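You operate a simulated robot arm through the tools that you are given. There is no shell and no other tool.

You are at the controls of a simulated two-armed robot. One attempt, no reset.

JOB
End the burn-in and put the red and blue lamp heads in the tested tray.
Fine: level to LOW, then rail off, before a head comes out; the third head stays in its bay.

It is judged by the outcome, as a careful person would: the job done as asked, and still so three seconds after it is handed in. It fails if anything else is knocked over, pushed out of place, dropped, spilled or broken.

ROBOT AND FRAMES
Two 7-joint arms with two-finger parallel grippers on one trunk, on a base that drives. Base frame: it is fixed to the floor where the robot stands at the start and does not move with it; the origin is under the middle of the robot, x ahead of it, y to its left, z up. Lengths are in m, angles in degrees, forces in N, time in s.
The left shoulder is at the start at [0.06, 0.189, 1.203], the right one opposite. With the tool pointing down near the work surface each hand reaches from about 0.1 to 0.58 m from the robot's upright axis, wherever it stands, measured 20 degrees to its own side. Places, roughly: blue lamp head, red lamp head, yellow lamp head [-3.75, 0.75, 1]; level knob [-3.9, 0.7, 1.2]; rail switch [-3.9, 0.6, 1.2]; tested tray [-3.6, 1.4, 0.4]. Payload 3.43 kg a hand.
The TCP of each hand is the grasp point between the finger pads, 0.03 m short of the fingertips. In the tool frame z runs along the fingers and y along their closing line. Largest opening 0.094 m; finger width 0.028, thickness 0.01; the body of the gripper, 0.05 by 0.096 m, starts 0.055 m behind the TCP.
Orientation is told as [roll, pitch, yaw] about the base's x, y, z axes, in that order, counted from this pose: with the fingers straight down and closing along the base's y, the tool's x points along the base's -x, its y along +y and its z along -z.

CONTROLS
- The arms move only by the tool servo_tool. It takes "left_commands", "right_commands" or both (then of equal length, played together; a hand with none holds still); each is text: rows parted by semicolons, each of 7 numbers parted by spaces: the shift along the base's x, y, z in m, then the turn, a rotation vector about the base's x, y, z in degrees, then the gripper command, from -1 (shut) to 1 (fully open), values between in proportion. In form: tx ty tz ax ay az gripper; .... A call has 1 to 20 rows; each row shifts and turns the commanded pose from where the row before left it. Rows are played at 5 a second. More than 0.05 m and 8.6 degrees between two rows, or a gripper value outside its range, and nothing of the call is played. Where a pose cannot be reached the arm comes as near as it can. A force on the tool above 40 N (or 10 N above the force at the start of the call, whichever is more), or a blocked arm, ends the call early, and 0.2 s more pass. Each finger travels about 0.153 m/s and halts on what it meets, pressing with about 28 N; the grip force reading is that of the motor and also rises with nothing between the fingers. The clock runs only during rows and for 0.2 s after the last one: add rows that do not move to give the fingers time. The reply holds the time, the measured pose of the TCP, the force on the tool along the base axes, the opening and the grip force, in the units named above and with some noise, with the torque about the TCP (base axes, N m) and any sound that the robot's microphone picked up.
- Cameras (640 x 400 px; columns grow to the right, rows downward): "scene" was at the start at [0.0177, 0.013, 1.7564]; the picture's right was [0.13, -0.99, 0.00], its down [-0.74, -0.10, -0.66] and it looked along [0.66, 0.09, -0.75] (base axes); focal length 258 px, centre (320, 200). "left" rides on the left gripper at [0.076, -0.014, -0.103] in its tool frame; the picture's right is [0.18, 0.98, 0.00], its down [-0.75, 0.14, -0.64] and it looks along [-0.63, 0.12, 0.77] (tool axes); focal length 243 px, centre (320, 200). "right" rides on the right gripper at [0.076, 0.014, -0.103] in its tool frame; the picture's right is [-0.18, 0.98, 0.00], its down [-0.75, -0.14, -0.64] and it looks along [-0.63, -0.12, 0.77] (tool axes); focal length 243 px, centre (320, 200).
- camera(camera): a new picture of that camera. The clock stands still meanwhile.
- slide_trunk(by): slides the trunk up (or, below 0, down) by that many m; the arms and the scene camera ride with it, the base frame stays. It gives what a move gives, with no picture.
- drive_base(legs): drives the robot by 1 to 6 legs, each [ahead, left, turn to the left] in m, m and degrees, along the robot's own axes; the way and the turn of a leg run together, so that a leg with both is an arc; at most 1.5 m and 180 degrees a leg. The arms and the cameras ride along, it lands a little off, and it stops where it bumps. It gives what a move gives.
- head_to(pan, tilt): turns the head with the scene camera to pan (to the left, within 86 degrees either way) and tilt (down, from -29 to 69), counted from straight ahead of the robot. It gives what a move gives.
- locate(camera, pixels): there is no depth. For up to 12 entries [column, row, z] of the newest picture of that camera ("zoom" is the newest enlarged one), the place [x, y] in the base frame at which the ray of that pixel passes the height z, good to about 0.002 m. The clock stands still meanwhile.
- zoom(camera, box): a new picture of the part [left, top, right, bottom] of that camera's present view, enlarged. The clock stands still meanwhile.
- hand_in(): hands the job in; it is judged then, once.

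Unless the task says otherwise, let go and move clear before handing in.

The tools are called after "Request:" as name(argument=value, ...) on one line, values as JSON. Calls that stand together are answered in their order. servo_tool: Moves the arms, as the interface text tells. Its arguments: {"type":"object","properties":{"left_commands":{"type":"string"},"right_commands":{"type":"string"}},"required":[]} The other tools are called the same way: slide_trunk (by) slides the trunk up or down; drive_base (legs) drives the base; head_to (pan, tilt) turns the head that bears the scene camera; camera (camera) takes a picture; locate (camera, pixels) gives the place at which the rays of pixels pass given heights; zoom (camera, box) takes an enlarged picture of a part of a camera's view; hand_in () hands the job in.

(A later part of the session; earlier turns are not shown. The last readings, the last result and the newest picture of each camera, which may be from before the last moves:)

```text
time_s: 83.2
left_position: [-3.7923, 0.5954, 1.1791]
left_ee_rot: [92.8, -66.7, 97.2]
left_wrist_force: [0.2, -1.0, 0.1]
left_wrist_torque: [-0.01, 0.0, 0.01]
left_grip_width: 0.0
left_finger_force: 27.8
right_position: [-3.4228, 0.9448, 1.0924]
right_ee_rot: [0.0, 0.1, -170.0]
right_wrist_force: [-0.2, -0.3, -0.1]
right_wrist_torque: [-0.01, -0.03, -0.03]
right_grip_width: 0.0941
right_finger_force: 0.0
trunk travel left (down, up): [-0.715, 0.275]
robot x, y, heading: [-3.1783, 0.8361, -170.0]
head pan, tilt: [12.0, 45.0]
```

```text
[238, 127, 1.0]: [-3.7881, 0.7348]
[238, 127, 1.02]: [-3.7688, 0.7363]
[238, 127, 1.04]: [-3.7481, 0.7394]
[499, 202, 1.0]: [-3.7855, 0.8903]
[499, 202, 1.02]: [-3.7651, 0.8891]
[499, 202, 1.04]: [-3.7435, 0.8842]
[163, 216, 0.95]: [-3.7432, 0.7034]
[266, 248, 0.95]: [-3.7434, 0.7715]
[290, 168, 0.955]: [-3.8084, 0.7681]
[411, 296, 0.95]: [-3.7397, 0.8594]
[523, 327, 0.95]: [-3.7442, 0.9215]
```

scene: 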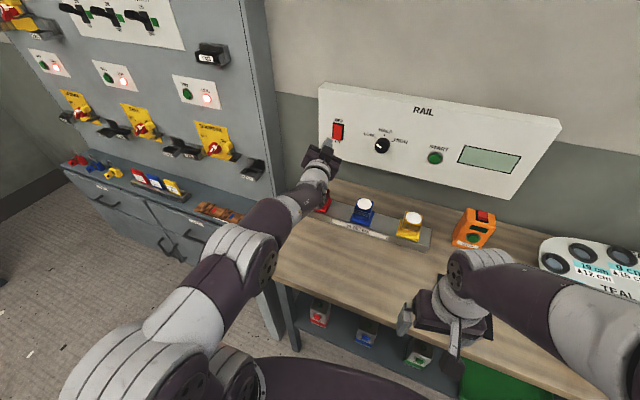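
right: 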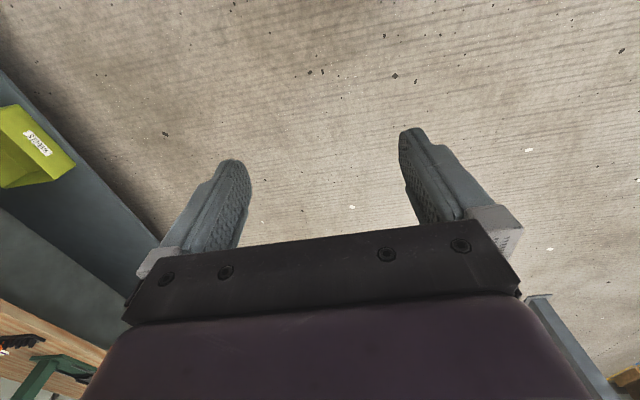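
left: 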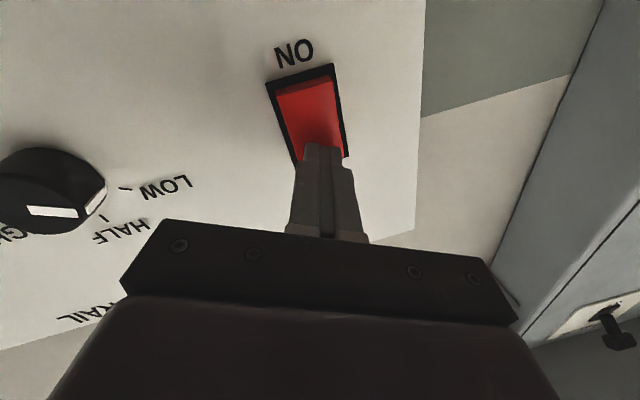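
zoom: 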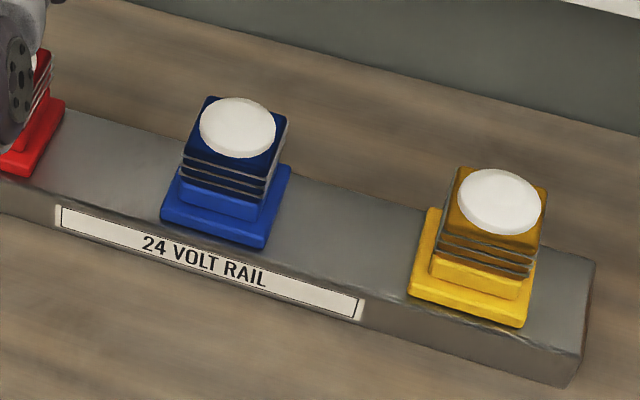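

Flange centres are at x≈−3.776 (blue y≈0.737), lens tops at z≈1.012. I'll retract the left hand, square the base up again, raise the trunk, and set up a 45° downward grip.

Request:
servo_tool(left_commands="0.03 0 0.01 4.6 0 0 -1; 0.03 0 0.01 4.6 0 0 -1; 0.03 0 0.01 4.6 0 0 -1; 0.03 0 0.01 4.6 0 0 -0.5; 0.03 0 0.01 4.6 0 0 0; 0 0 0 0 0 0 1")

Request:
drive_base(legs=[[0, 0, -10]])

Request:
slide_trunk(by=0.14)

Request:
camera(camera="scene")

```text
time_s: 84.6
left_position: [-3.7676, 0.5969, 1.1764]
left_ee_rot: [11.9, -87.3, 177.4]
left_wrist_force: [0.0, -0.6, 0.1]
left_wrist_torque: [-0.01, 0.01, -0.02]
left_grip_width: 0.0938
left_finger_force: 0.1
left hand out of reach, approached as far as the arm can: row 1, 2, 3, 4, 5
right_position: [-3.4222, 0.9469, 1.0924]
right_ee_rot: [-0.1, 0.0, -169.9]
right_wrist_force: [-0.4, -0.1, 0.6]
right_wrist_torque: [0.01, 0.0, 0.02]
right_grip_width: 0.0939
right_finger_force: 0.1
trunk travel left (down, up): [-0.715, 0.275]
robot x, y, heading: [-3.1748, 0.8366, -170.0]
head pan, tilt: [12.0, 45.0]
```

```text
time_s: 85.7
left_position: [-3.7999, 0.7037, 1.1769]
left_ee_rot: [13.2, -87.3, 166.3]
left_wrist_force: [-0.6, -0.6, -1.4]
left_wrist_torque: [0.05, 0.02, 0.0]
left_grip_width: 0.094
left_finger_force: 0.2
right_position: [-3.4012, 0.987, 1.0926]
right_ee_rot: [-0.1, 0.1, -179.8]
right_wrist_force: [0.0, 0.8, -0.1]
right_wrist_torque: [0.0, -0.03, -0.01]
right_grip_width: 0.094
right_finger_force: 0.1
trunk travel left (down, up): [-0.715, 0.275]
robot x, y, heading: [-3.1761, 0.8358, -179.6]
head pan, tilt: [12.0, 45.0]
```

```text
time_s: 87.3
left_position: [-3.8005, 0.7029, 1.3167]
left_ee_rot: [13.1, -87.2, 166.4]
left_wrist_force: [0.4, 0.1, 0.6]
left_wrist_torque: [-0.02, -0.02, -0.03]
left_grip_width: 0.0941
left_finger_force: 0.0
right_position: [-3.3997, 0.9873, 1.2324]
right_ee_rot: [0.0, 0.1, -179.9]
right_wrist_force: [0.7, 0.1, 0.3]
right_wrist_torque: [0.0, -0.03, 0.02]
right_grip_width: 0.094
right_finger_force: 0.1
trunk travel left (down, up): [-0.855, 0.135]
robot x, y, heading: [-3.1737, 0.8397, -180.0]
head pan, tilt: [12.0, 45.0]
```

```text
taken
```

scene: 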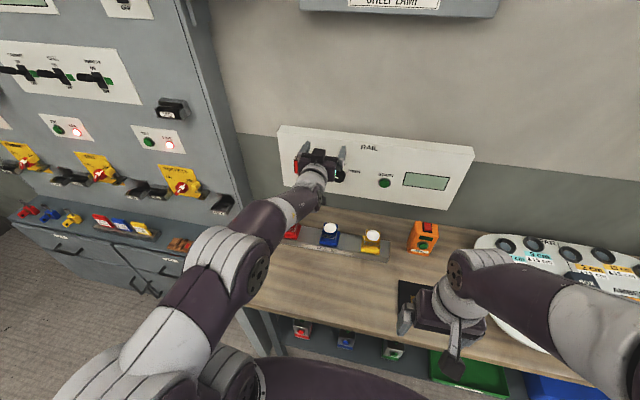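

The arm couldn't fold further back there, but it's now at (−3.80, 0.703, 1.317), level and clear above everything. I'll tip the hand down 45° while drawing it back.

Request:
servo_tool(left_commands="0.015 0 0 0 -6.4 0 1; 0.015 0 0 0 -6.4 0 1; 0.015 0 0 0 -6.4 0 1; 0.015 0 0 0 -6.4 0 1; 0.015 0 0 0 -6.4 0 1; 0.015 0 0 0 -6.4 0 1; 0.01 0 0 0 -4 0 1; 0 0 0 0 0 0 1")

Request:
camera(camera="scene")

Request:
camera(camera="left")

```text
time_s: 89.1
left_position: [-3.7134, 0.6983, 1.3203]
left_ee_rot: [1.2, -49.2, 179.1]
left_wrist_force: [-0.3, 0.3, 0.4]
left_wrist_torque: [-0.01, 0.02, 0.01]
left_grip_width: 0.0938
left_finger_force: 0.0
left hand out of reach, approached as far as the arm can: row 6, 7
right_position: [-3.4002, 0.9865, 1.2335]
right_ee_rot: [0.1, 0.1, -180.0]
right_wrist_force: [0.4, -0.3, -0.1]
right_wrist_torque: [-0.01, 0.01, -0.02]
right_grip_width: 0.094
right_finger_force: 0.2
trunk travel left (down, up): [-0.855, 0.135]
robot x, y, heading: [-3.1779, 0.8388, -180.1]
head pan, tilt: [12.0, 45.0]
```

```text
taken
```

scene: 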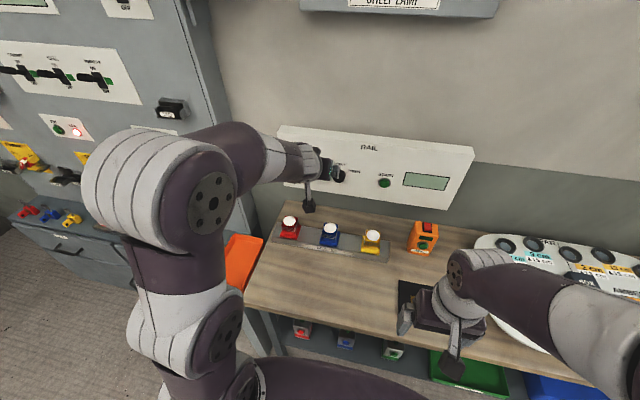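

```text
taken
```

left: 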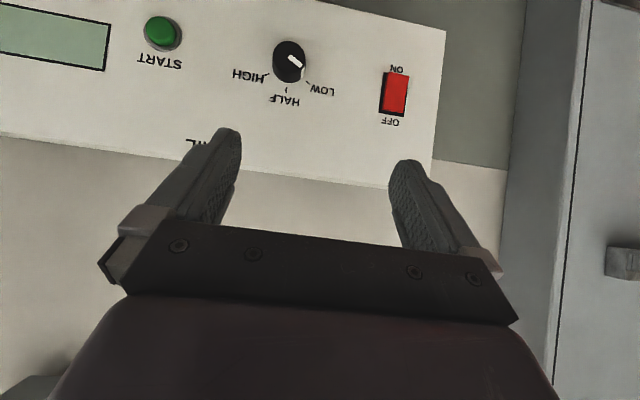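

Hand tilted 49° at (−3.713, 0.698, 1.320) with the three heads in clear view at (290,228), (329,235), (371,241). I'll come down toward a pre-grasp in front of and above the red head.

Request:
servo_tool(left_commands="0.002 -0.0136 -0.03 0 0 0 1; 0.002 -0.0136 -0.03 0 0 0 1; 0.002 -0.0136 -0.03 0 0 0 1; 0.002 -0.0136 -0.03 0 0 0 1; 0.002 -0.0136 -0.03 0 0 0 1; 0.002 -0.0136 -0.03 0 0 0 1; 0.002 -0.0136 -0.03 0 0 0 1; 0.002 -0.0136 -0.02 0 0 0 1; 0 0 0 0 0 0 1")

Request:
camera(camera="left")

Request:
camera(camera="scene")

```text
time_s: 91.1
left_position: [-3.7082, 0.643, 1.1185]
left_ee_rot: [3.0, -47.0, 179.1]
left_wrist_force: [-1.4, 0.0, 0.6]
left_wrist_torque: [-0.03, 0.04, 0.01]
left_grip_width: 0.0939
left_finger_force: 0.1
left hand out of reach, approached as far as the arm can: row 4, 5, 6, 7, 8
right_position: [-3.4, 0.9862, 1.2334]
right_ee_rot: [0.0, 0.2, -179.9]
right_wrist_force: [-0.1, -0.2, 0.0]
right_wrist_torque: [-0.02, 0.0, 0.0]
right_grip_width: 0.0939
right_finger_force: 0.0
trunk travel left (down, up): [-0.855, 0.135]
robot x, y, heading: [-3.1737, 0.8358, -179.9]
head pan, tilt: [12.0, 45.0]
```

```text
taken
```

left: 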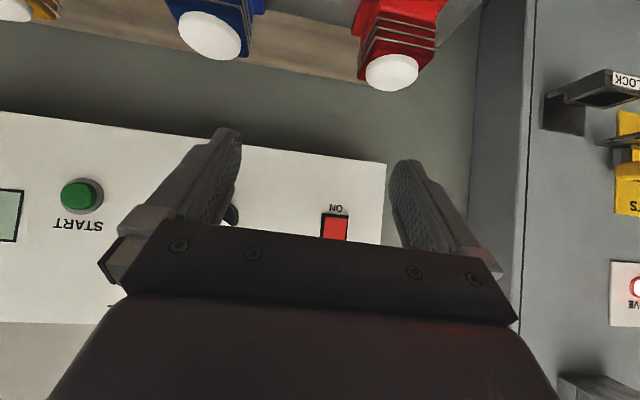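

```text
taken
```

scene: 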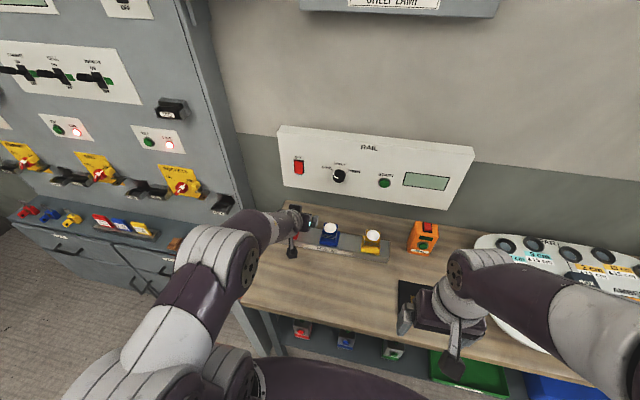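

The hand can't go further left here, but blue (y 0.737) is in a comfortable spot, so I'll take blue first. Moving to its pre-grasp.

Request:
servo_tool(left_commands="0 0.02 0 0 0 0 1; 0 0.02 0 0 0 0 1; 0 0.02 0 0 0 0 1; 0 0.02 -0.01 0 0 0 1; 0 0.012 -0.01 0 0 0 1; 0 0 -0.01 0 0 0 1; 0 0 0 0 0 0 1")

Request:
camera(camera="left")

Request:
camera(camera="scene")

```text
time_s: 92.7
left_position: [-3.7201, 0.7273, 1.0747]
left_ee_rot: [1.1, -49.2, 179.1]
left_wrist_force: [0.0, -1.0, -0.9]
left_wrist_torque: [0.01, -0.02, 0.0]
left_grip_width: 0.0939
left_finger_force: 0.1
left hand out of reach, approached as far as the arm can: row 1
right_position: [-3.3997, 0.9861, 1.2327]
right_ee_rot: [0.0, 0.0, -179.8]
right_wrist_force: [-0.1, -0.1, 0.1]
right_wrist_torque: [-0.02, 0.02, -0.03]
right_grip_width: 0.094
right_finger_force: 0.1
trunk travel left (down, up): [-0.855, 0.135]
robot x, y, heading: [-3.175, 0.8346, -180.0]
head pan, tilt: [12.0, 45.0]
```

```text
taken
```

left: 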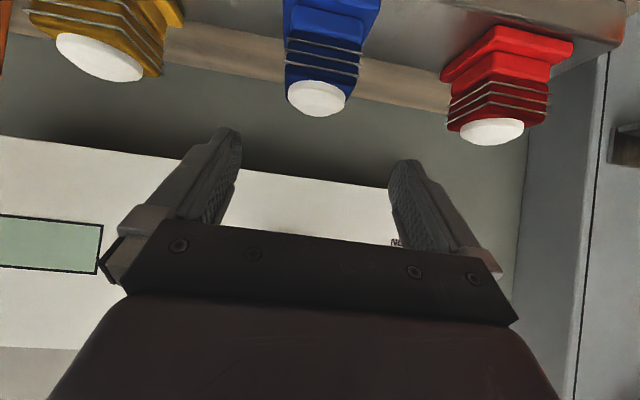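

```text
taken
```

scene: 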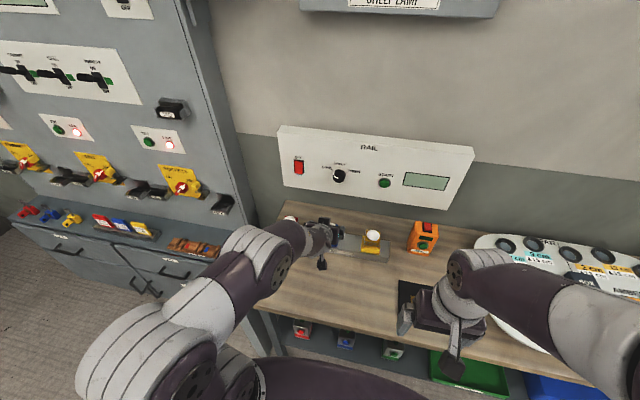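

The arm settled with its elbow at (260,255), right over where the FAULTS tray is. I'll check that closely before going lower.

Request:
zoom(camera="scene", box=[170, 180, 370, 340])

Request:
locate(camera="scene", pixels=[[255, 255, 1.1], [255, 255, 1.0], [255, 255, 1.15], [283, 272, 1.05], [283, 272, 1.0], [325, 240, 1.07]])

Request:
head_to(pan=40, tilt=50)

Request:
camera(camera="scene")

```text
2.50 times, centred on (270, 260) of scene
```

zoom: 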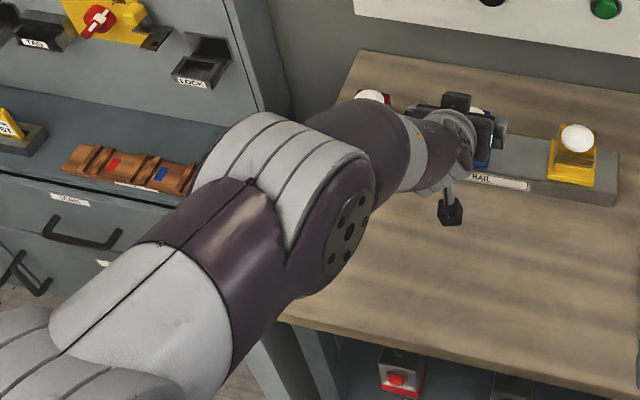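

```text
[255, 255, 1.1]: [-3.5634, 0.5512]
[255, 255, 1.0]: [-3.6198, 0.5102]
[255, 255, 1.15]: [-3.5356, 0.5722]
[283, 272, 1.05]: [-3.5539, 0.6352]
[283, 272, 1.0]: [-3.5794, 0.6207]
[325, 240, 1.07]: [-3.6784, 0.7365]
```

```text
time_s: 93.7
left_position: [-3.7212, 0.7271, 1.075]
left_ee_rot: [1.2, -49.3, 179.1]
left_wrist_force: [-0.4, 0.8, 0.1]
left_wrist_torque: [-0.01, 0.03, -0.02]
left_grip_width: 0.0942
left_finger_force: 0.1
right_position: [-3.3993, 0.9871, 1.2319]
right_ee_rot: [0.0, 0.2, -179.9]
right_wrist_force: [0.8, -0.7, 0.2]
right_wrist_torque: [0.02, -0.02, 0.0]
right_grip_width: 0.094
right_finger_force: 0.0
trunk travel left (down, up): [-0.855, 0.135]
robot x, y, heading: [-3.1738, 0.8381, -180.0]
head pan, tilt: [40.0, 50.0]
```

```text
taken
```

scene: 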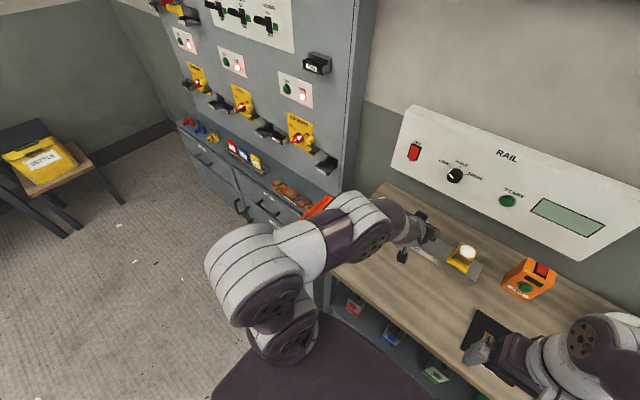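

The elbow is roughly at z 1.05–1.1, just above the orange tray, and going lower would bring it down too. I'll raise the trunk and back up a little so the arm works from above, then re-approach.

Request:
slide_trunk(by=0.13)

Request:
drive_base(legs=[[-0.06, 0, 0]])

Request:
servo_tool(left_commands="-0.01 0.002 -0.02 0 0 0 1; -0.01 0.002 -0.02 0 0 0 1; -0.01 0.002 -0.02 0 0 0 1; -0.01 0.002 -0.02 0 0 0 1; -0.01 0.002 -0.02 0 0 0 1; 0 0 -0.02 0 0 0 1; 0 0 0 0 0 0 1")

Request:
camera(camera="scene")

Request:
camera(camera="left")

```text
time_s: 95.2
left_position: [-3.7202, 0.7281, 1.2039]
left_ee_rot: [1.1, -49.3, 179.2]
left_wrist_force: [0.0, 0.5, -0.2]
left_wrist_torque: [0.02, 0.0, 0.02]
left_grip_width: 0.0941
left_finger_force: 0.1
right_position: [-3.4003, 0.986, 1.3634]
right_ee_rot: [0.0, 0.1, -179.9]
right_wrist_force: [-0.3, 0.1, -0.2]
right_wrist_torque: [0.01, 0.01, 0.03]
right_grip_width: 0.0938
right_finger_force: 0.1
trunk travel left (down, up): [-0.985, 0.005]
robot x, y, heading: [-3.1736, 0.835, -179.9]
head pan, tilt: [40.0, 50.0]
```

```text
time_s: 96.2
left_position: [-3.6683, 0.7289, 1.2005]
left_ee_rot: [1.2, -48.8, 179.1]
left_wrist_force: [-1.2, 0.1, 0.6]
left_wrist_torque: [-0.01, -0.03, 0.07]
left_grip_width: 0.094
left_finger_force: 0.1
right_position: [-3.351, 0.9864, 1.3619]
right_ee_rot: [0.0, 0.5, -180.0]
right_wrist_force: [-0.9, 0.2, -0.8]
right_wrist_torque: [-0.01, -0.07, 0.01]
right_grip_width: 0.0941
right_finger_force: 0.0
trunk travel left (down, up): [-0.985, 0.005]
robot x, y, heading: [-3.1187, 0.8348, -179.9]
head pan, tilt: [40.0, 50.0]
```

```text
time_s: 97.8
left_position: [-3.7088, 0.7388, 1.0869]
left_ee_rot: [1.2, -49.3, 179.1]
left_wrist_force: [0.2, 0.4, -0.1]
left_wrist_torque: [-0.02, 0.03, 0.04]
left_grip_width: 0.0939
left_finger_force: 0.0
right_position: [-3.3389, 0.9865, 1.3647]
right_ee_rot: [0.1, 0.0, -179.9]
right_wrist_force: [-0.4, 0.3, -0.4]
right_wrist_torque: [0.03, 0.01, -0.03]
right_grip_width: 0.094
right_finger_force: 0.1
trunk travel left (down, up): [-0.985, 0.005]
robot x, y, heading: [-3.1154, 0.8358, -180.2]
head pan, tilt: [40.0, 50.0]
```

```text
taken
```

scene: 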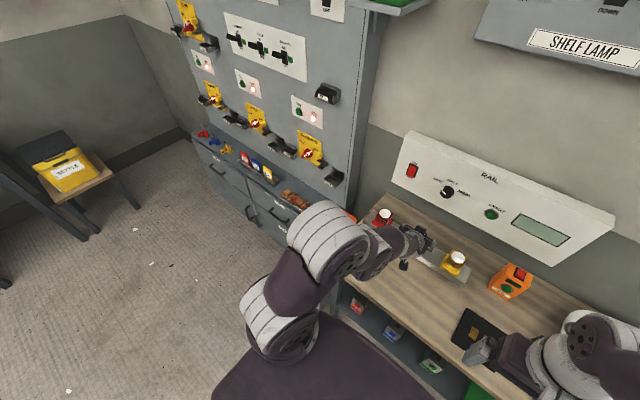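

```text
taken
```

left: 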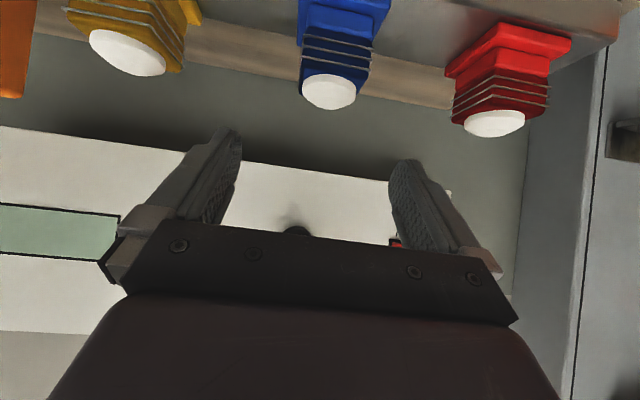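

No reach flags now and the elbow rides higher. Blue's lens is at (329,92) and red's at (494,124) in the wrist view; I'll locate them precisely.

Request:
locate(camera="left", pixels=[[329, 92, 1.012], [329, 92, 1.005], [329, 92, 1.02], [494, 124, 1.012], [128, 52, 1.012], [338, 40, 0.985]])

Request:
zoom(camera="left", box=[240, 0, 440, 120])

```text
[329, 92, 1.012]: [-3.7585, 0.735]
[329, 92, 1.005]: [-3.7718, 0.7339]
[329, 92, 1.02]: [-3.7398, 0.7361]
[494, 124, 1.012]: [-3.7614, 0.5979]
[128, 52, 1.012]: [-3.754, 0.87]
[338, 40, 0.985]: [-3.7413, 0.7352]
```

```text
3.20 times, centred on (340, 60) of left
```

zoom: 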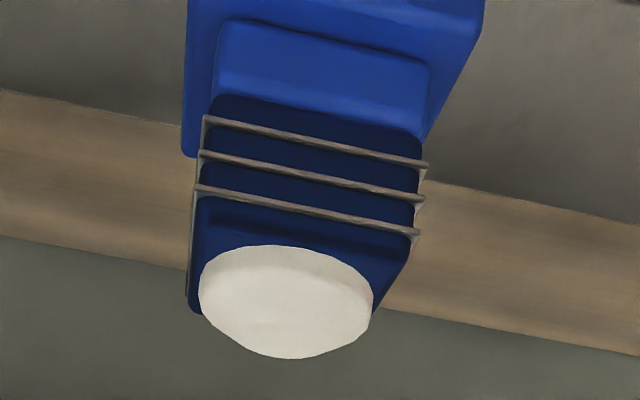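

Blue is centred near y 0.735. I'll descend so the fingers straddle its finned body at z≈0.995, keeping the tips above the flange.

Request:
servo_tool(left_commands="-0.01 -0.001 -0.018 0 0 0 1; -0.012 -0.001 -0.018 0 0 0 1; -0.014 -0.001 -0.018 0 0 0 1; -0.014 -0.001 -0.018 0 0 0 1; -0.012 0 -0.018 0 0 0 1; 0 0 0 0 0 0 1")

Request:
camera(camera="left")

Request:
zoom(camera="scene", box=[330, 180, 510, 310])

```text
time_s: 99.2
left_position: [-3.7725, 0.7343, 0.9945]
left_ee_rot: [1.1, -49.3, 179.1]
left_wrist_force: [0.1, -0.5, -0.2]
left_wrist_torque: [0.0, 0.01, 0.01]
left_grip_width: 0.094
left_finger_force: 0.0
right_position: [-3.3401, 0.988, 1.363]
right_ee_rot: [0.0, 0.1, -180.0]
right_wrist_force: [0.1, 0.0, 0.0]
right_wrist_torque: [0.04, 0.0, 0.01]
right_grip_width: 0.0939
right_finger_force: 0.0
trunk travel left (down, up): [-0.985, 0.005]
robot x, y, heading: [-3.1168, 0.8353, -180.0]
head pan, tilt: [40.0, 50.0]
```

```text
taken
```

left: 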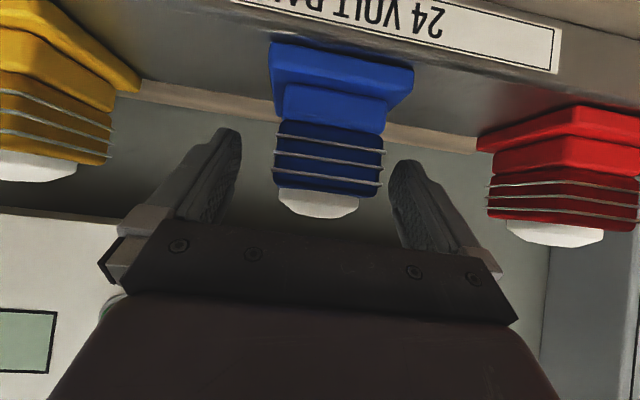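

```text
3.08 times, centred on (420, 245) of scene
```

zoom: 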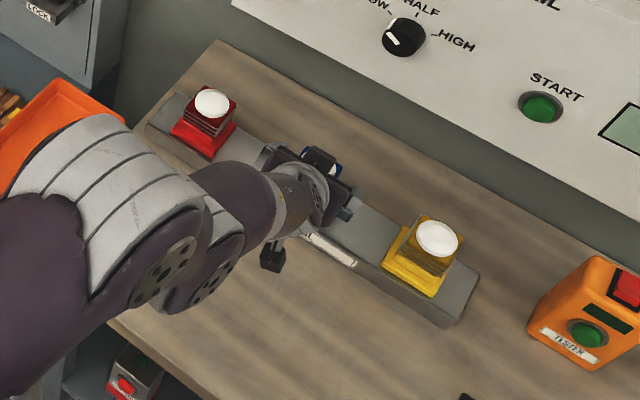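

The blue body at columns 275–385 sits between the open fingers, slightly toward −y. I'll shift 3 mm, advance 5 mm and close gently.

Request:
servo_tool(left_commands="-0.005 -0.003 0 0 0 0 1; 0 0 0 0 0 0 0.6; 0 0 0 0 0 0 0.2; 0 0 0 0 0 0 -0.1; 0 0 0 0 0 0 -0.3; 0 0 0 0 0 0 -0.5; 0 0 0 0 0 0 -0.5")

Request:
camera(camera="left")

```text
time_s: 100.8
left_position: [-3.7773, 0.7314, 0.9954]
left_ee_rot: [1.2, -49.3, 179.2]
left_wrist_force: [-0.7, -0.1, 1.0]
left_wrist_torque: [0.07, -0.04, -0.01]
left_grip_width: 0.056
left_finger_force: 28.2
right_position: [-3.3406, 0.9865, 1.3636]
right_ee_rot: [0.0, 0.1, -180.0]
right_wrist_force: [0.1, -0.7, 0.0]
right_wrist_torque: [0.02, 0.0, 0.02]
right_grip_width: 0.094
right_finger_force: 0.0
trunk travel left (down, up): [-0.985, 0.005]
robot x, y, heading: [-3.1174, 0.8403, -180.0]
head pan, tilt: [40.0, 50.0]
heard: snap
```

```text
taken
```

left: 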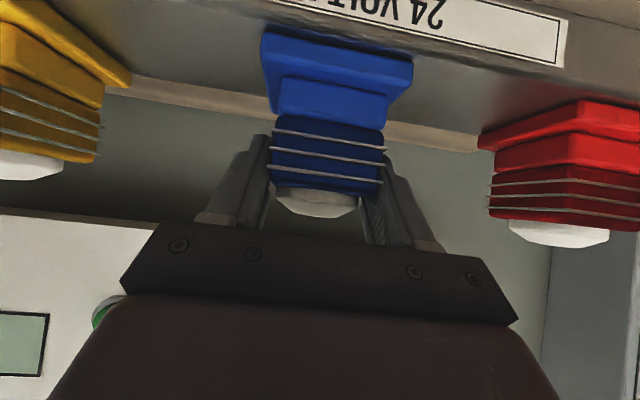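

I heard a "snap" as the fingers closed on the 56 mm-wide fins. Before pulling anything I'll look closely at the head and its seat.

Request:
zoom(camera="left", box=[220, 10, 440, 230])

Request:
zoom(camera="scene", box=[380, 200, 500, 280])

```text
1.82 times, centred on (330, 120) of left
```

zoom: 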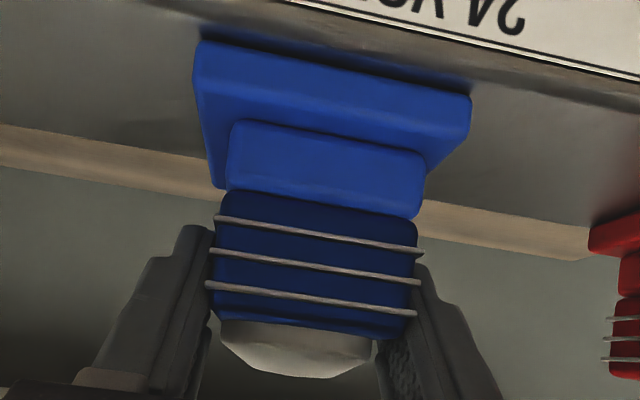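

```text
5.00 times, centred on (440, 240) of scene
```

zoom: 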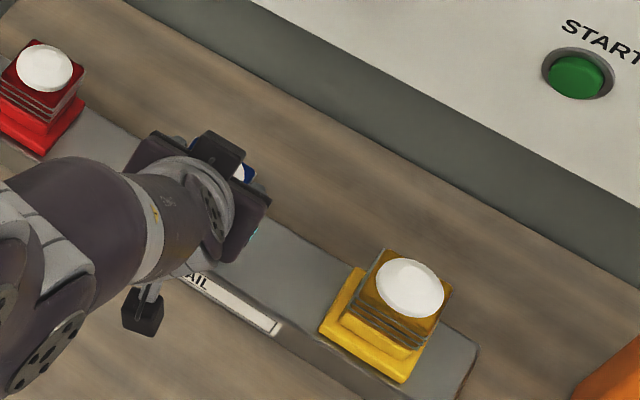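

The head looks intact with all fins straight; the snap may simply be its clip letting go. I'll lift slowly straight up and watch.

Request:
servo_tool(left_commands="0 0 0.005 0 0 0 -0.5; 0 0 0.005 0 0 0 -0.5; 0 0 0.01 0 0 0 -0.5; 0 0 0.01 0 0 0 -0.5; 0 0 0 0 0 0 -0.5")

Request:
camera(camera="left")

Request:
zoom(camera="scene", box=[360, 190, 500, 280])

```text
time_s: 102.0
left_position: [-3.7766, 0.7315, 1.0254]
left_ee_rot: [1.1, -49.2, 179.1]
left_wrist_force: [0.4, 0.9, -0.9]
left_wrist_torque: [-0.01, -0.03, -0.03]
left_grip_width: 0.0559
left_finger_force: 28.4
right_position: [-3.3398, 0.9872, 1.3619]
right_ee_rot: [0.1, 0.1, -180.0]
right_wrist_force: [0.4, -0.4, 0.1]
right_wrist_torque: [-0.02, -0.02, 0.04]
right_grip_width: 0.0939
right_finger_force: 0.1
trunk travel left (down, up): [-0.985, 0.005]
robot x, y, heading: [-3.1174, 0.8392, -180.0]
head pan, tilt: [40.0, 50.0]
```

```text
taken
```

left: 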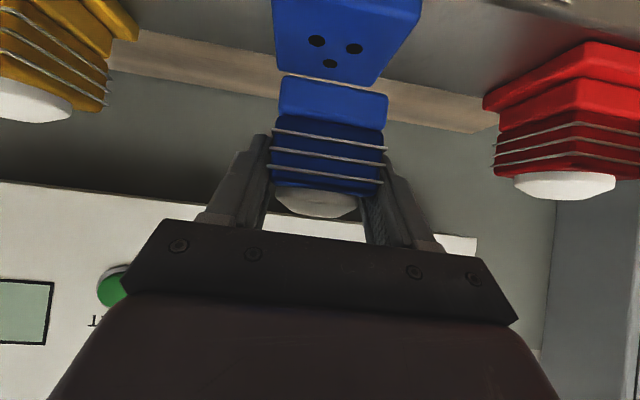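

```text
4.44 times, centred on (430, 235) of scene
```

zoom: 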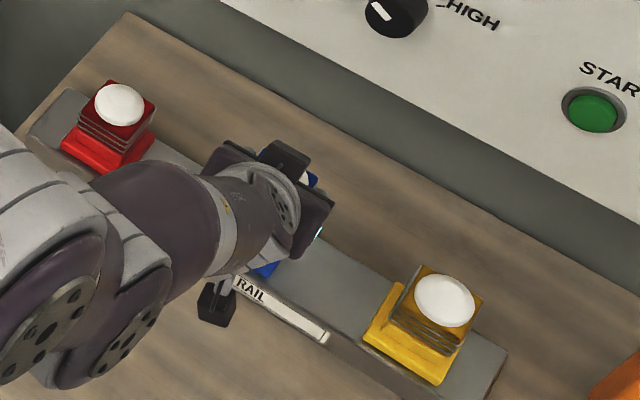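

The head came free, leaving its blue three-hole socket on the rail, and it's held firmly (56 mm, 28 N). I'll lift it well clear and then back away from the bench.

Request:
servo_tool(left_commands="0 0 0.02 0 0 0 -0.5; 0 0 0.02 0 0 0 -0.5; 0 0 0.02 0 0 0 -0.5; 0 0 0.02 0 0 0 -0.5; 0 0 0.02 0 0 0 -0.5; 0 0 0.02 0 0 0 -0.5; 0 0 0 0 0 0 -0.5")

Request:
drive_base(legs=[[-0.5, 0, 0]])

Request:
head_to(pan=0, tilt=45)

Request:
camera(camera="scene")

Request:
camera(camera="left")

```text
time_s: 103.6
left_position: [-3.7774, 0.7323, 1.1472]
left_ee_rot: [1.2, -49.2, 179.0]
left_wrist_force: [0.5, 0.9, -1.0]
left_wrist_torque: [0.0, -0.03, 0.01]
left_grip_width: 0.0557
left_finger_force: 28.5
right_position: [-3.3401, 0.988, 1.3628]
right_ee_rot: [0.0, 0.0, -180.0]
right_wrist_force: [0.5, -0.2, -0.1]
right_wrist_torque: [0.02, 0.01, -0.01]
right_grip_width: 0.0942
right_finger_force: 0.0
trunk travel left (down, up): [-0.985, 0.005]
robot x, y, heading: [-3.1182, 0.8372, -180.2]
head pan, tilt: [40.0, 50.0]
```

```text
time_s: 106.5
left_position: [-3.2825, 0.7317, 1.1446]
left_ee_rot: [1.2, -49.2, 179.1]
left_wrist_force: [-0.3, 0.4, -1.8]
left_wrist_torque: [-0.02, -0.01, -0.02]
left_grip_width: 0.0556
left_finger_force: 28.3
right_position: [-2.8458, 0.9871, 1.3627]
right_ee_rot: [0.0, 0.2, -180.0]
right_wrist_force: [0.2, -0.1, -0.3]
right_wrist_torque: [0.01, 0.02, 0.01]
right_grip_width: 0.094
right_finger_force: 0.1
trunk travel left (down, up): [-0.985, 0.005]
robot x, y, heading: [-2.6223, 0.8393, -180.0]
head pan, tilt: [40.0, 50.0]
```

```text
time_s: 107.6
left_position: [-3.2821, 0.7324, 1.1472]
left_ee_rot: [1.2, -49.2, 178.9]
left_wrist_force: [0.6, 0.4, -1.3]
left_wrist_torque: [-0.02, -0.01, 0.0]
left_grip_width: 0.056
left_finger_force: 27.9
right_position: [-2.8453, 0.9885, 1.3626]
right_ee_rot: [0.1, 0.1, -179.9]
right_wrist_force: [-0.6, -0.5, 0.3]
right_wrist_torque: [0.01, -0.03, 0.02]
right_grip_width: 0.0939
right_finger_force: 0.1
trunk travel left (down, up): [-0.985, 0.005]
robot x, y, heading: [-2.6221, 0.8361, -179.7]
head pan, tilt: [0.0, 45.0]
```

```text
taken
```

scene: 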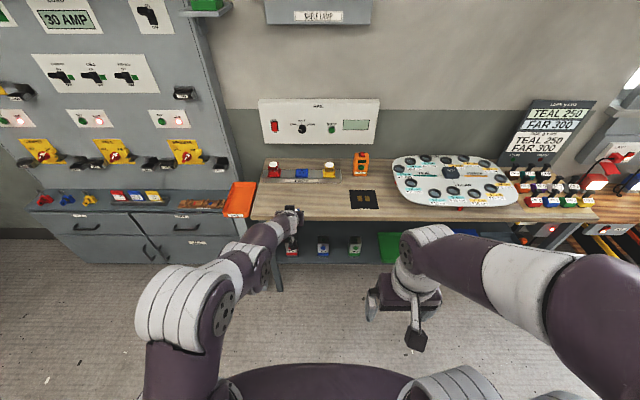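

```text
taken
```

left: 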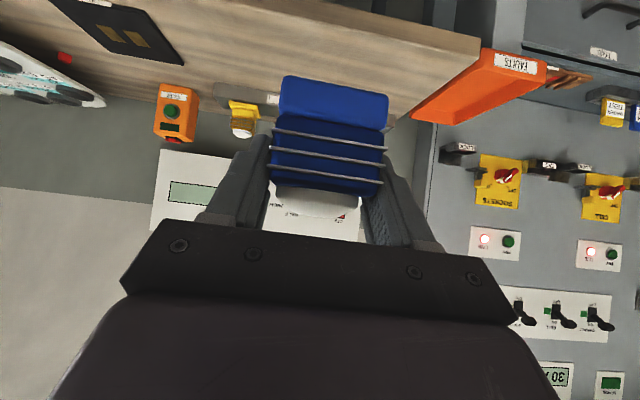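

I'm back in open floor with the blue head in hand. I'll zoom on the held head and on the rail to make sure both are sound.

Request:
zoom(camera="left", box=[240, 60, 420, 240])

Request:
zoom(camera="scene", box=[240, 140, 400, 240])

```text
2.22 times, centred on (330, 150) of left
```

zoom: 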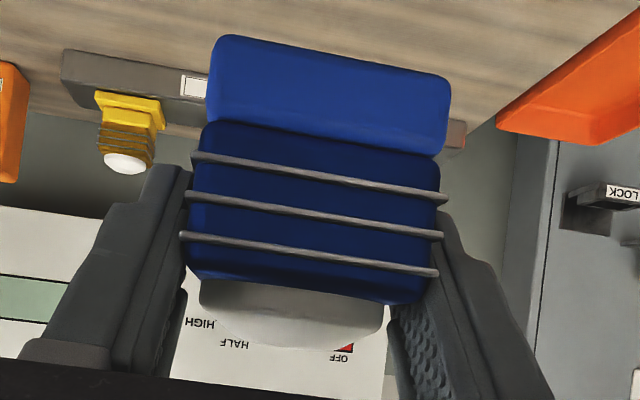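

```text
4.00 times, centred on (320, 190) of scene
```

zoom: 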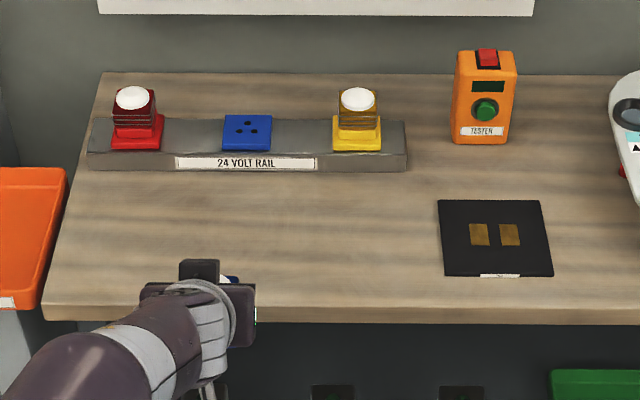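

The blue socket on the rail is intact and the head is whole. I'll drive right to line the hand up with the tray, then measure the tray from two trunk heights.

Request:
drive_base(legs=[[0, -0.72, 0]])

Request:
slide_trunk(by=-0.35)

Request:
head_to(pan=8, tilt=40)

Request:
camera(camera="scene")

```text
time_s: 111.5
left_position: [-3.2834, 1.4401, 1.1462]
left_ee_rot: [1.1, -49.2, 179.3]
left_wrist_force: [0.1, 0.9, -1.9]
left_wrist_torque: [0.02, 0.01, -0.01]
left_grip_width: 0.0554
left_finger_force: 28.3
right_position: [-2.845, 1.696, 1.3625]
right_ee_rot: [-0.1, 0.1, -180.0]
right_wrist_force: [0.7, -0.7, -0.3]
right_wrist_torque: [0.03, 0.0, 0.0]
right_grip_width: 0.0938
right_finger_force: 0.0
trunk travel left (down, up): [-0.985, 0.005]
robot x, y, heading: [-2.6232, 1.5484, -179.9]
head pan, tilt: [0.0, 45.0]
```

```text
time_s: 114.9
left_position: [-3.2833, 1.4411, 0.7963]
left_ee_rot: [1.3, -49.2, 179.2]
left_wrist_force: [0.5, 0.0, -0.7]
left_wrist_torque: [-0.02, -0.03, 0.01]
left_grip_width: 0.0559
left_finger_force: 27.8
right_position: [-2.8448, 1.6977, 1.0131]
right_ee_rot: [0.0, 0.0, -180.0]
right_wrist_force: [-0.2, 0.5, -0.7]
right_wrist_torque: [0.02, 0.02, -0.04]
right_grip_width: 0.0942
right_finger_force: 0.1
trunk travel left (down, up): [-0.635, 0.355]
robot x, y, heading: [-2.6189, 1.5508, -179.7]
head pan, tilt: [0.0, 45.0]
```

```text
time_s: 115.6
left_position: [-3.2826, 1.4411, 0.7959]
left_ee_rot: [1.1, -49.3, 179.3]
left_wrist_force: [-0.7, -0.4, -1.8]
left_wrist_torque: [0.0, -0.03, -0.02]
left_grip_width: 0.0556
left_finger_force: 28.1
right_position: [-2.8449, 1.6967, 1.012]
right_ee_rot: [0.0, 0.0, -179.9]
right_wrist_force: [-0.5, 1.1, -1.4]
right_wrist_torque: [0.02, -0.01, -0.01]
right_grip_width: 0.0942
right_finger_force: 0.1
trunk travel left (down, up): [-0.635, 0.355]
robot x, y, heading: [-2.6219, 1.5473, -179.8]
head pan, tilt: [8.0, 40.0]
```

```text
taken
```

scene: 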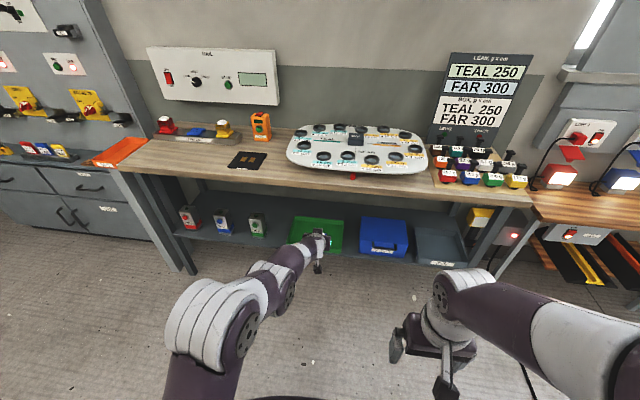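

The tray is at (318,233) with the CLAMPS box to its right. Zooming in and taking the first set of rays.

Request:
zoom(camera="scene", box=[260, 200, 420, 280])

Request:
locate(camera="zoom", pixels=[[124, 65, 0.4], [124, 65, 0.45], [332, 80, 0.4], [332, 80, 0.45]])

```text
4.00 times, centred on (340, 240) of scene
```

zoom: 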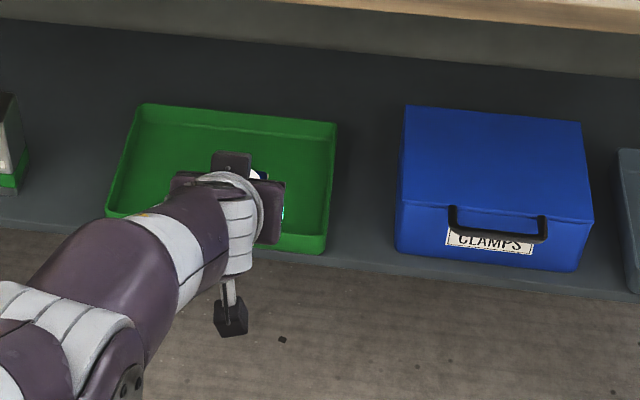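

```text
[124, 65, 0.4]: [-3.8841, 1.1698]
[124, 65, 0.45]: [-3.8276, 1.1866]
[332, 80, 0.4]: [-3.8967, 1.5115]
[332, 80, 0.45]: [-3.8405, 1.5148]
```

Request:
locate(camera="zoom", pixels=[[336, 122, 0.42], [336, 122, 0.38], [326, 237, 0.42], [326, 237, 0.38], [321, 254, 0.38], [321, 254, 0.42], [146, 104, 0.42], [146, 104, 0.38], [107, 207, 0.42], [107, 207, 0.38], [398, 258, 0.38], [330, 265, 0.36]])

Request:
slide_trunk(by=-0.25)

Request:
camera(camera="scene")

```text
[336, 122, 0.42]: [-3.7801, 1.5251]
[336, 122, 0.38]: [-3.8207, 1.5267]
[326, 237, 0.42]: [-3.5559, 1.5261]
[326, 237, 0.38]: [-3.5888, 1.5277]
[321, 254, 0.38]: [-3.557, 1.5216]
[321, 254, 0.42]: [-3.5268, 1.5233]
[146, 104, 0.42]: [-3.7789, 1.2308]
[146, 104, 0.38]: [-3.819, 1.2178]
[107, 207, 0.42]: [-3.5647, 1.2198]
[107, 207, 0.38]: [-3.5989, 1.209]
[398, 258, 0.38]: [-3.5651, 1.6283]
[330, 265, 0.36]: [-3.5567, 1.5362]
```

```text
time_s: 118.2
left_position: [-3.2827, 1.4421, 0.5467]
left_ee_rot: [1.2, -49.2, 179.2]
left_wrist_force: [-0.4, -0.1, -1.5]
left_wrist_torque: [0.01, 0.01, 0.0]
left_grip_width: 0.0556
left_finger_force: 28.1
right_position: [-2.8449, 1.6961, 0.7628]
right_ee_rot: [0.0, 0.1, -179.9]
right_wrist_force: [-0.1, -0.9, 0.0]
right_wrist_torque: [0.03, 0.0, 0.01]
right_grip_width: 0.0939
right_finger_force: 0.1
trunk travel left (down, up): [-0.385, 0.605]
robot x, y, heading: [-2.619, 1.5478, -180.0]
head pan, tilt: [8.0, 40.0]
```

```text
taken
```

scene: 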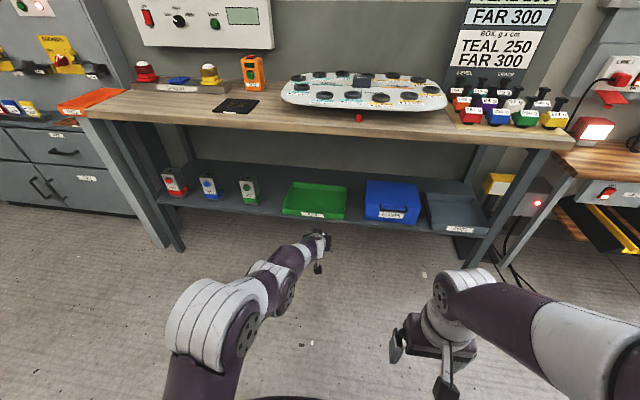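

Request:
zoom(camera="scene", box=[260, 160, 420, 240])

```text
4.00 times, centred on (340, 200) of scene
```

zoom: 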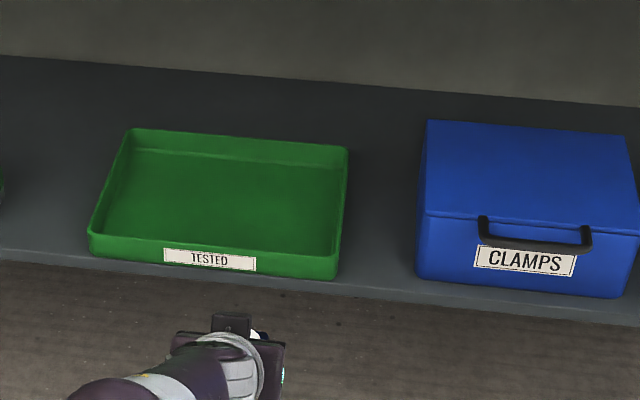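

Clear view of the TESTED tray: front lip at (91–339, 235–257), back rim at (132–347, 129–147). Taking the second set of rays.

Request:
locate(camera="zoom", pixels=[[347, 147, 0.42], [347, 147, 0.38], [339, 257, 0.42], [339, 257, 0.38], [336, 280, 0.38], [336, 280, 0.42], [132, 129, 0.42], [132, 129, 0.38], [91, 235, 0.42], [91, 235, 0.38], [150, 292, 0.36], [336, 165, 0.38]])

```text
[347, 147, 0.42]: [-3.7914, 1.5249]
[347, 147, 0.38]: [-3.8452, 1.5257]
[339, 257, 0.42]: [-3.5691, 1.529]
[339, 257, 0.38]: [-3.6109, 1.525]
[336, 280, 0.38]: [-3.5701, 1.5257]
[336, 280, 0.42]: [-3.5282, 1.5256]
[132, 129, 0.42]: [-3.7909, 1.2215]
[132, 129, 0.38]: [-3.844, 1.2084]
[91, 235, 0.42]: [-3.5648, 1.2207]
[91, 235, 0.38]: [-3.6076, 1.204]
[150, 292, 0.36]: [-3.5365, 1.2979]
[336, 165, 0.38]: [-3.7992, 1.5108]
```

Tray: rim at z≈0.44, front lip x≈−3.545, back ≈−3.76, y 1.225–1.526; floor near z 0.40. The held head's underside is at about z 0.51, well above the rim, so I'll drive forward to bring it over the tray.

Request:
drive_base(legs=[[0.345, 0, 0]])

Request:
camera(camera="scene")

Request:
camera(camera="left")

```text
time_s: 120.5
left_position: [-3.6347, 1.4411, 0.5459]
left_ee_rot: [1.2, -49.3, 179.0]
left_wrist_force: [-0.4, -0.6, -1.8]
left_wrist_torque: [-0.01, -0.02, -0.03]
left_grip_width: 0.0557
left_finger_force: 28.2
right_position: [-3.1972, 1.6974, 0.7622]
right_ee_rot: [0.0, 0.1, -179.9]
right_wrist_force: [-0.1, 0.2, 0.2]
right_wrist_torque: [-0.05, -0.04, -0.01]
right_grip_width: 0.0939
right_finger_force: 0.0
trunk travel left (down, up): [-0.385, 0.605]
robot x, y, heading: [-2.9728, 1.5485, -179.9]
head pan, tilt: [8.0, 40.0]
```

```text
taken
```

scene: 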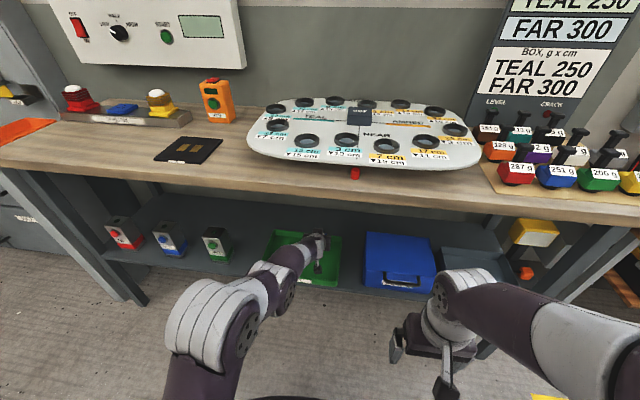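

```text
taken
```

left: 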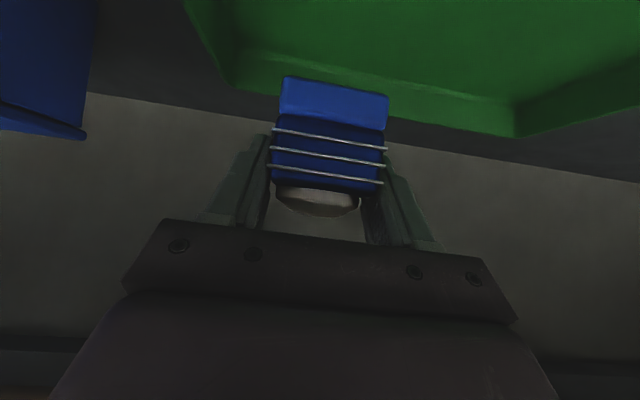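

The head hangs over the tray (wrist view shows the tray's back wall behind it and the CLAMPS box well to the side). I'll lower it most of the way, then finish in small steps watching the force.

Request:
servo_tool(left_commands="0 -0.001 -0.02 0 0 0 -0.5; 0 -0.001 -0.02 0 0 0 -0.5; 0 -0.001 -0.02 0 0 0 -0.5; 0 0 -0.015 0 0 0 -0.5; 0 0 0 0 0 0 -0.5")

Request:
camera(camera="left")

Request:
zoom(camera="scene", box=[240, 200, 400, 310])

```text
time_s: 121.7
left_position: [-3.6363, 1.4395, 0.4721]
left_ee_rot: [1.1, -49.5, 179.2]
left_wrist_force: [-2.9, -1.8, 7.7]
left_wrist_torque: [0.22, -0.12, 0.04]
left_grip_width: 0.0555
left_finger_force: 28.2
right_position: [-3.1963, 1.6976, 0.7628]
right_ee_rot: [0.0, 0.0, -179.8]
right_wrist_force: [0.3, -0.4, -0.1]
right_wrist_torque: [-0.02, 0.02, -0.02]
right_grip_width: 0.094
right_finger_force: 0.2
trunk travel left (down, up): [-0.385, 0.605]
robot x, y, heading: [-2.9763, 1.5459, -179.7]
head pan, tilt: [8.0, 40.0]
```

```text
taken
```

left: 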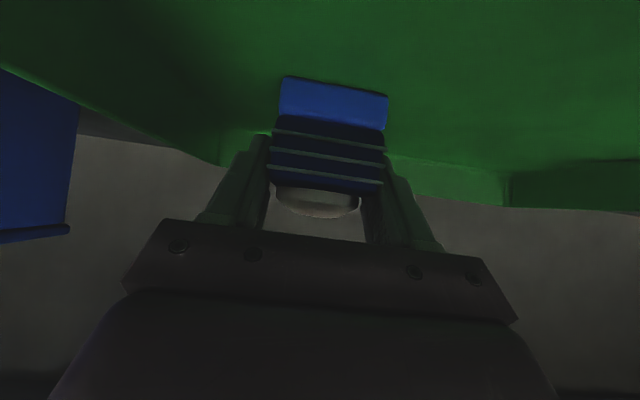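

```text
3.64 times, centred on (320, 255) of scene
```

zoom: 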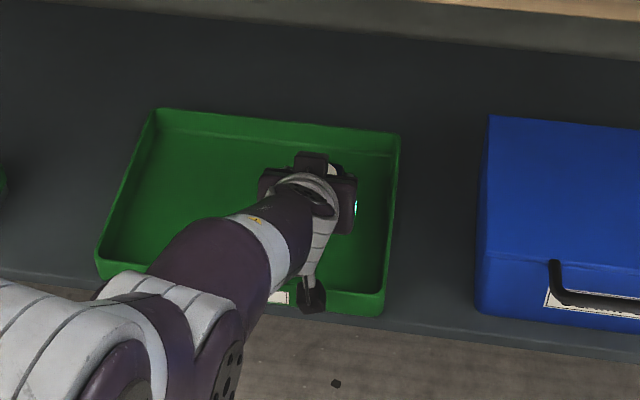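

There's now about 9 N upward on the hand with little pitching torque, so the head's base is resting on the tray floor (floor higher than I estimated). I'll open the fingers gradually to set it down.

Request:
servo_tool(left_commands="0 0 0.001 0 0 0 -0.5; 0 0 0 0 0 0 0.25; 0 0 0 0 0 0 0.4; 0 0 0 0 0 0 0.55; 0 0 0 0 0 0 0.55")

Request:
camera(camera="left")

```text
time_s: 122.9
left_position: [-3.6352, 1.44, 0.4717]
left_ee_rot: [1.2, -49.2, 179.2]
left_wrist_force: [-0.2, 0.0, -0.3]
left_wrist_torque: [0.03, 0.01, -0.01]
left_grip_width: 0.0729
left_finger_force: 0.1
right_position: [-3.1969, 1.6967, 0.7628]
right_ee_rot: [0.0, 0.1, -179.9]
right_wrist_force: [0.6, 0.0, -0.3]
right_wrist_torque: [-0.03, -0.01, -0.02]
right_grip_width: 0.0942
right_finger_force: 0.1
trunk travel left (down, up): [-0.385, 0.605]
robot x, y, heading: [-2.9689, 1.5485, -180.0]
head pan, tilt: [8.0, 40.0]
```

```text
taken
```

left: 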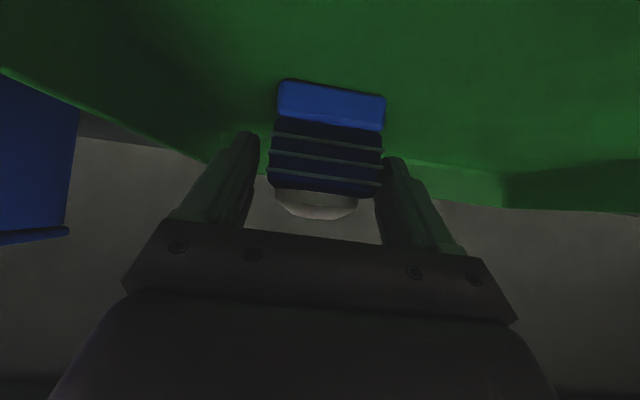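

The blue head stands on its own in the tray with both fingers off it. I'll open fully, withdraw back along the tool axis, and back out.

Request:
servo_tool(left_commands="0 0 0 0 0 0 1; 0 0 0 0 0 0 1; 0.012 0 0.012 0 0 0 1; 0.02 0 0.02 0 0 0 1; 0.02 0 0.02 0 0 0 1; 0.02 0 0.025 0 0 0 1; 0 0 0 0 0 0 1")

Request:
drive_base(legs=[[-0.3, 0, 0]])

Request:
zoom(camera="scene", box=[240, 150, 440, 275])

Request:
camera(camera="left")

```text
time_s: 124.5
left_position: [-3.5612, 1.4376, 0.5496]
left_ee_rot: [1.2, -49.3, 179.1]
left_wrist_force: [0.6, 0.8, 0.5]
left_wrist_torque: [-0.02, 0.03, -0.03]
left_grip_width: 0.0938
left_finger_force: 0.1
right_position: [-3.1972, 1.6961, 0.7637]
right_ee_rot: [0.0, 0.0, -179.8]
right_wrist_force: [-0.5, -0.5, -1.0]
right_wrist_torque: [0.01, -0.01, -0.02]
right_grip_width: 0.0941
right_finger_force: 0.0
trunk travel left (down, up): [-0.385, 0.605]
robot x, y, heading: [-2.9713, 1.5454, -180.1]
head pan, tilt: [8.0, 40.0]
```

```text
time_s: 126.5
left_position: [-3.262, 1.4363, 0.5501]
left_ee_rot: [1.1, -49.3, 179.4]
left_wrist_force: [0.2, -0.1, 0.5]
left_wrist_torque: [-0.02, 0.0, -0.05]
left_grip_width: 0.094
left_finger_force: 0.0
right_position: [-2.9005, 1.6966, 0.7629]
right_ee_rot: [-0.1, 0.1, -179.6]
right_wrist_force: [0.4, -0.1, 0.1]
right_wrist_torque: [0.01, 0.04, -0.02]
right_grip_width: 0.0938
right_finger_force: 0.0
trunk travel left (down, up): [-0.385, 0.605]
robot x, y, heading: [-2.6762, 1.5463, -179.6]
head pan, tilt: [8.0, 40.0]
```

```text
3.20 times, centred on (340, 212) of scene
```

zoom: 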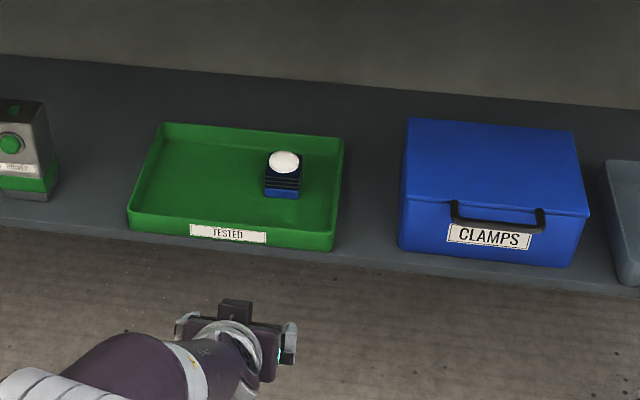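

```text
taken
```

left: 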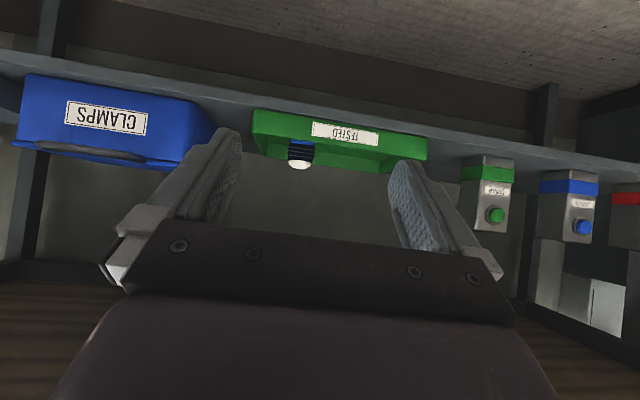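

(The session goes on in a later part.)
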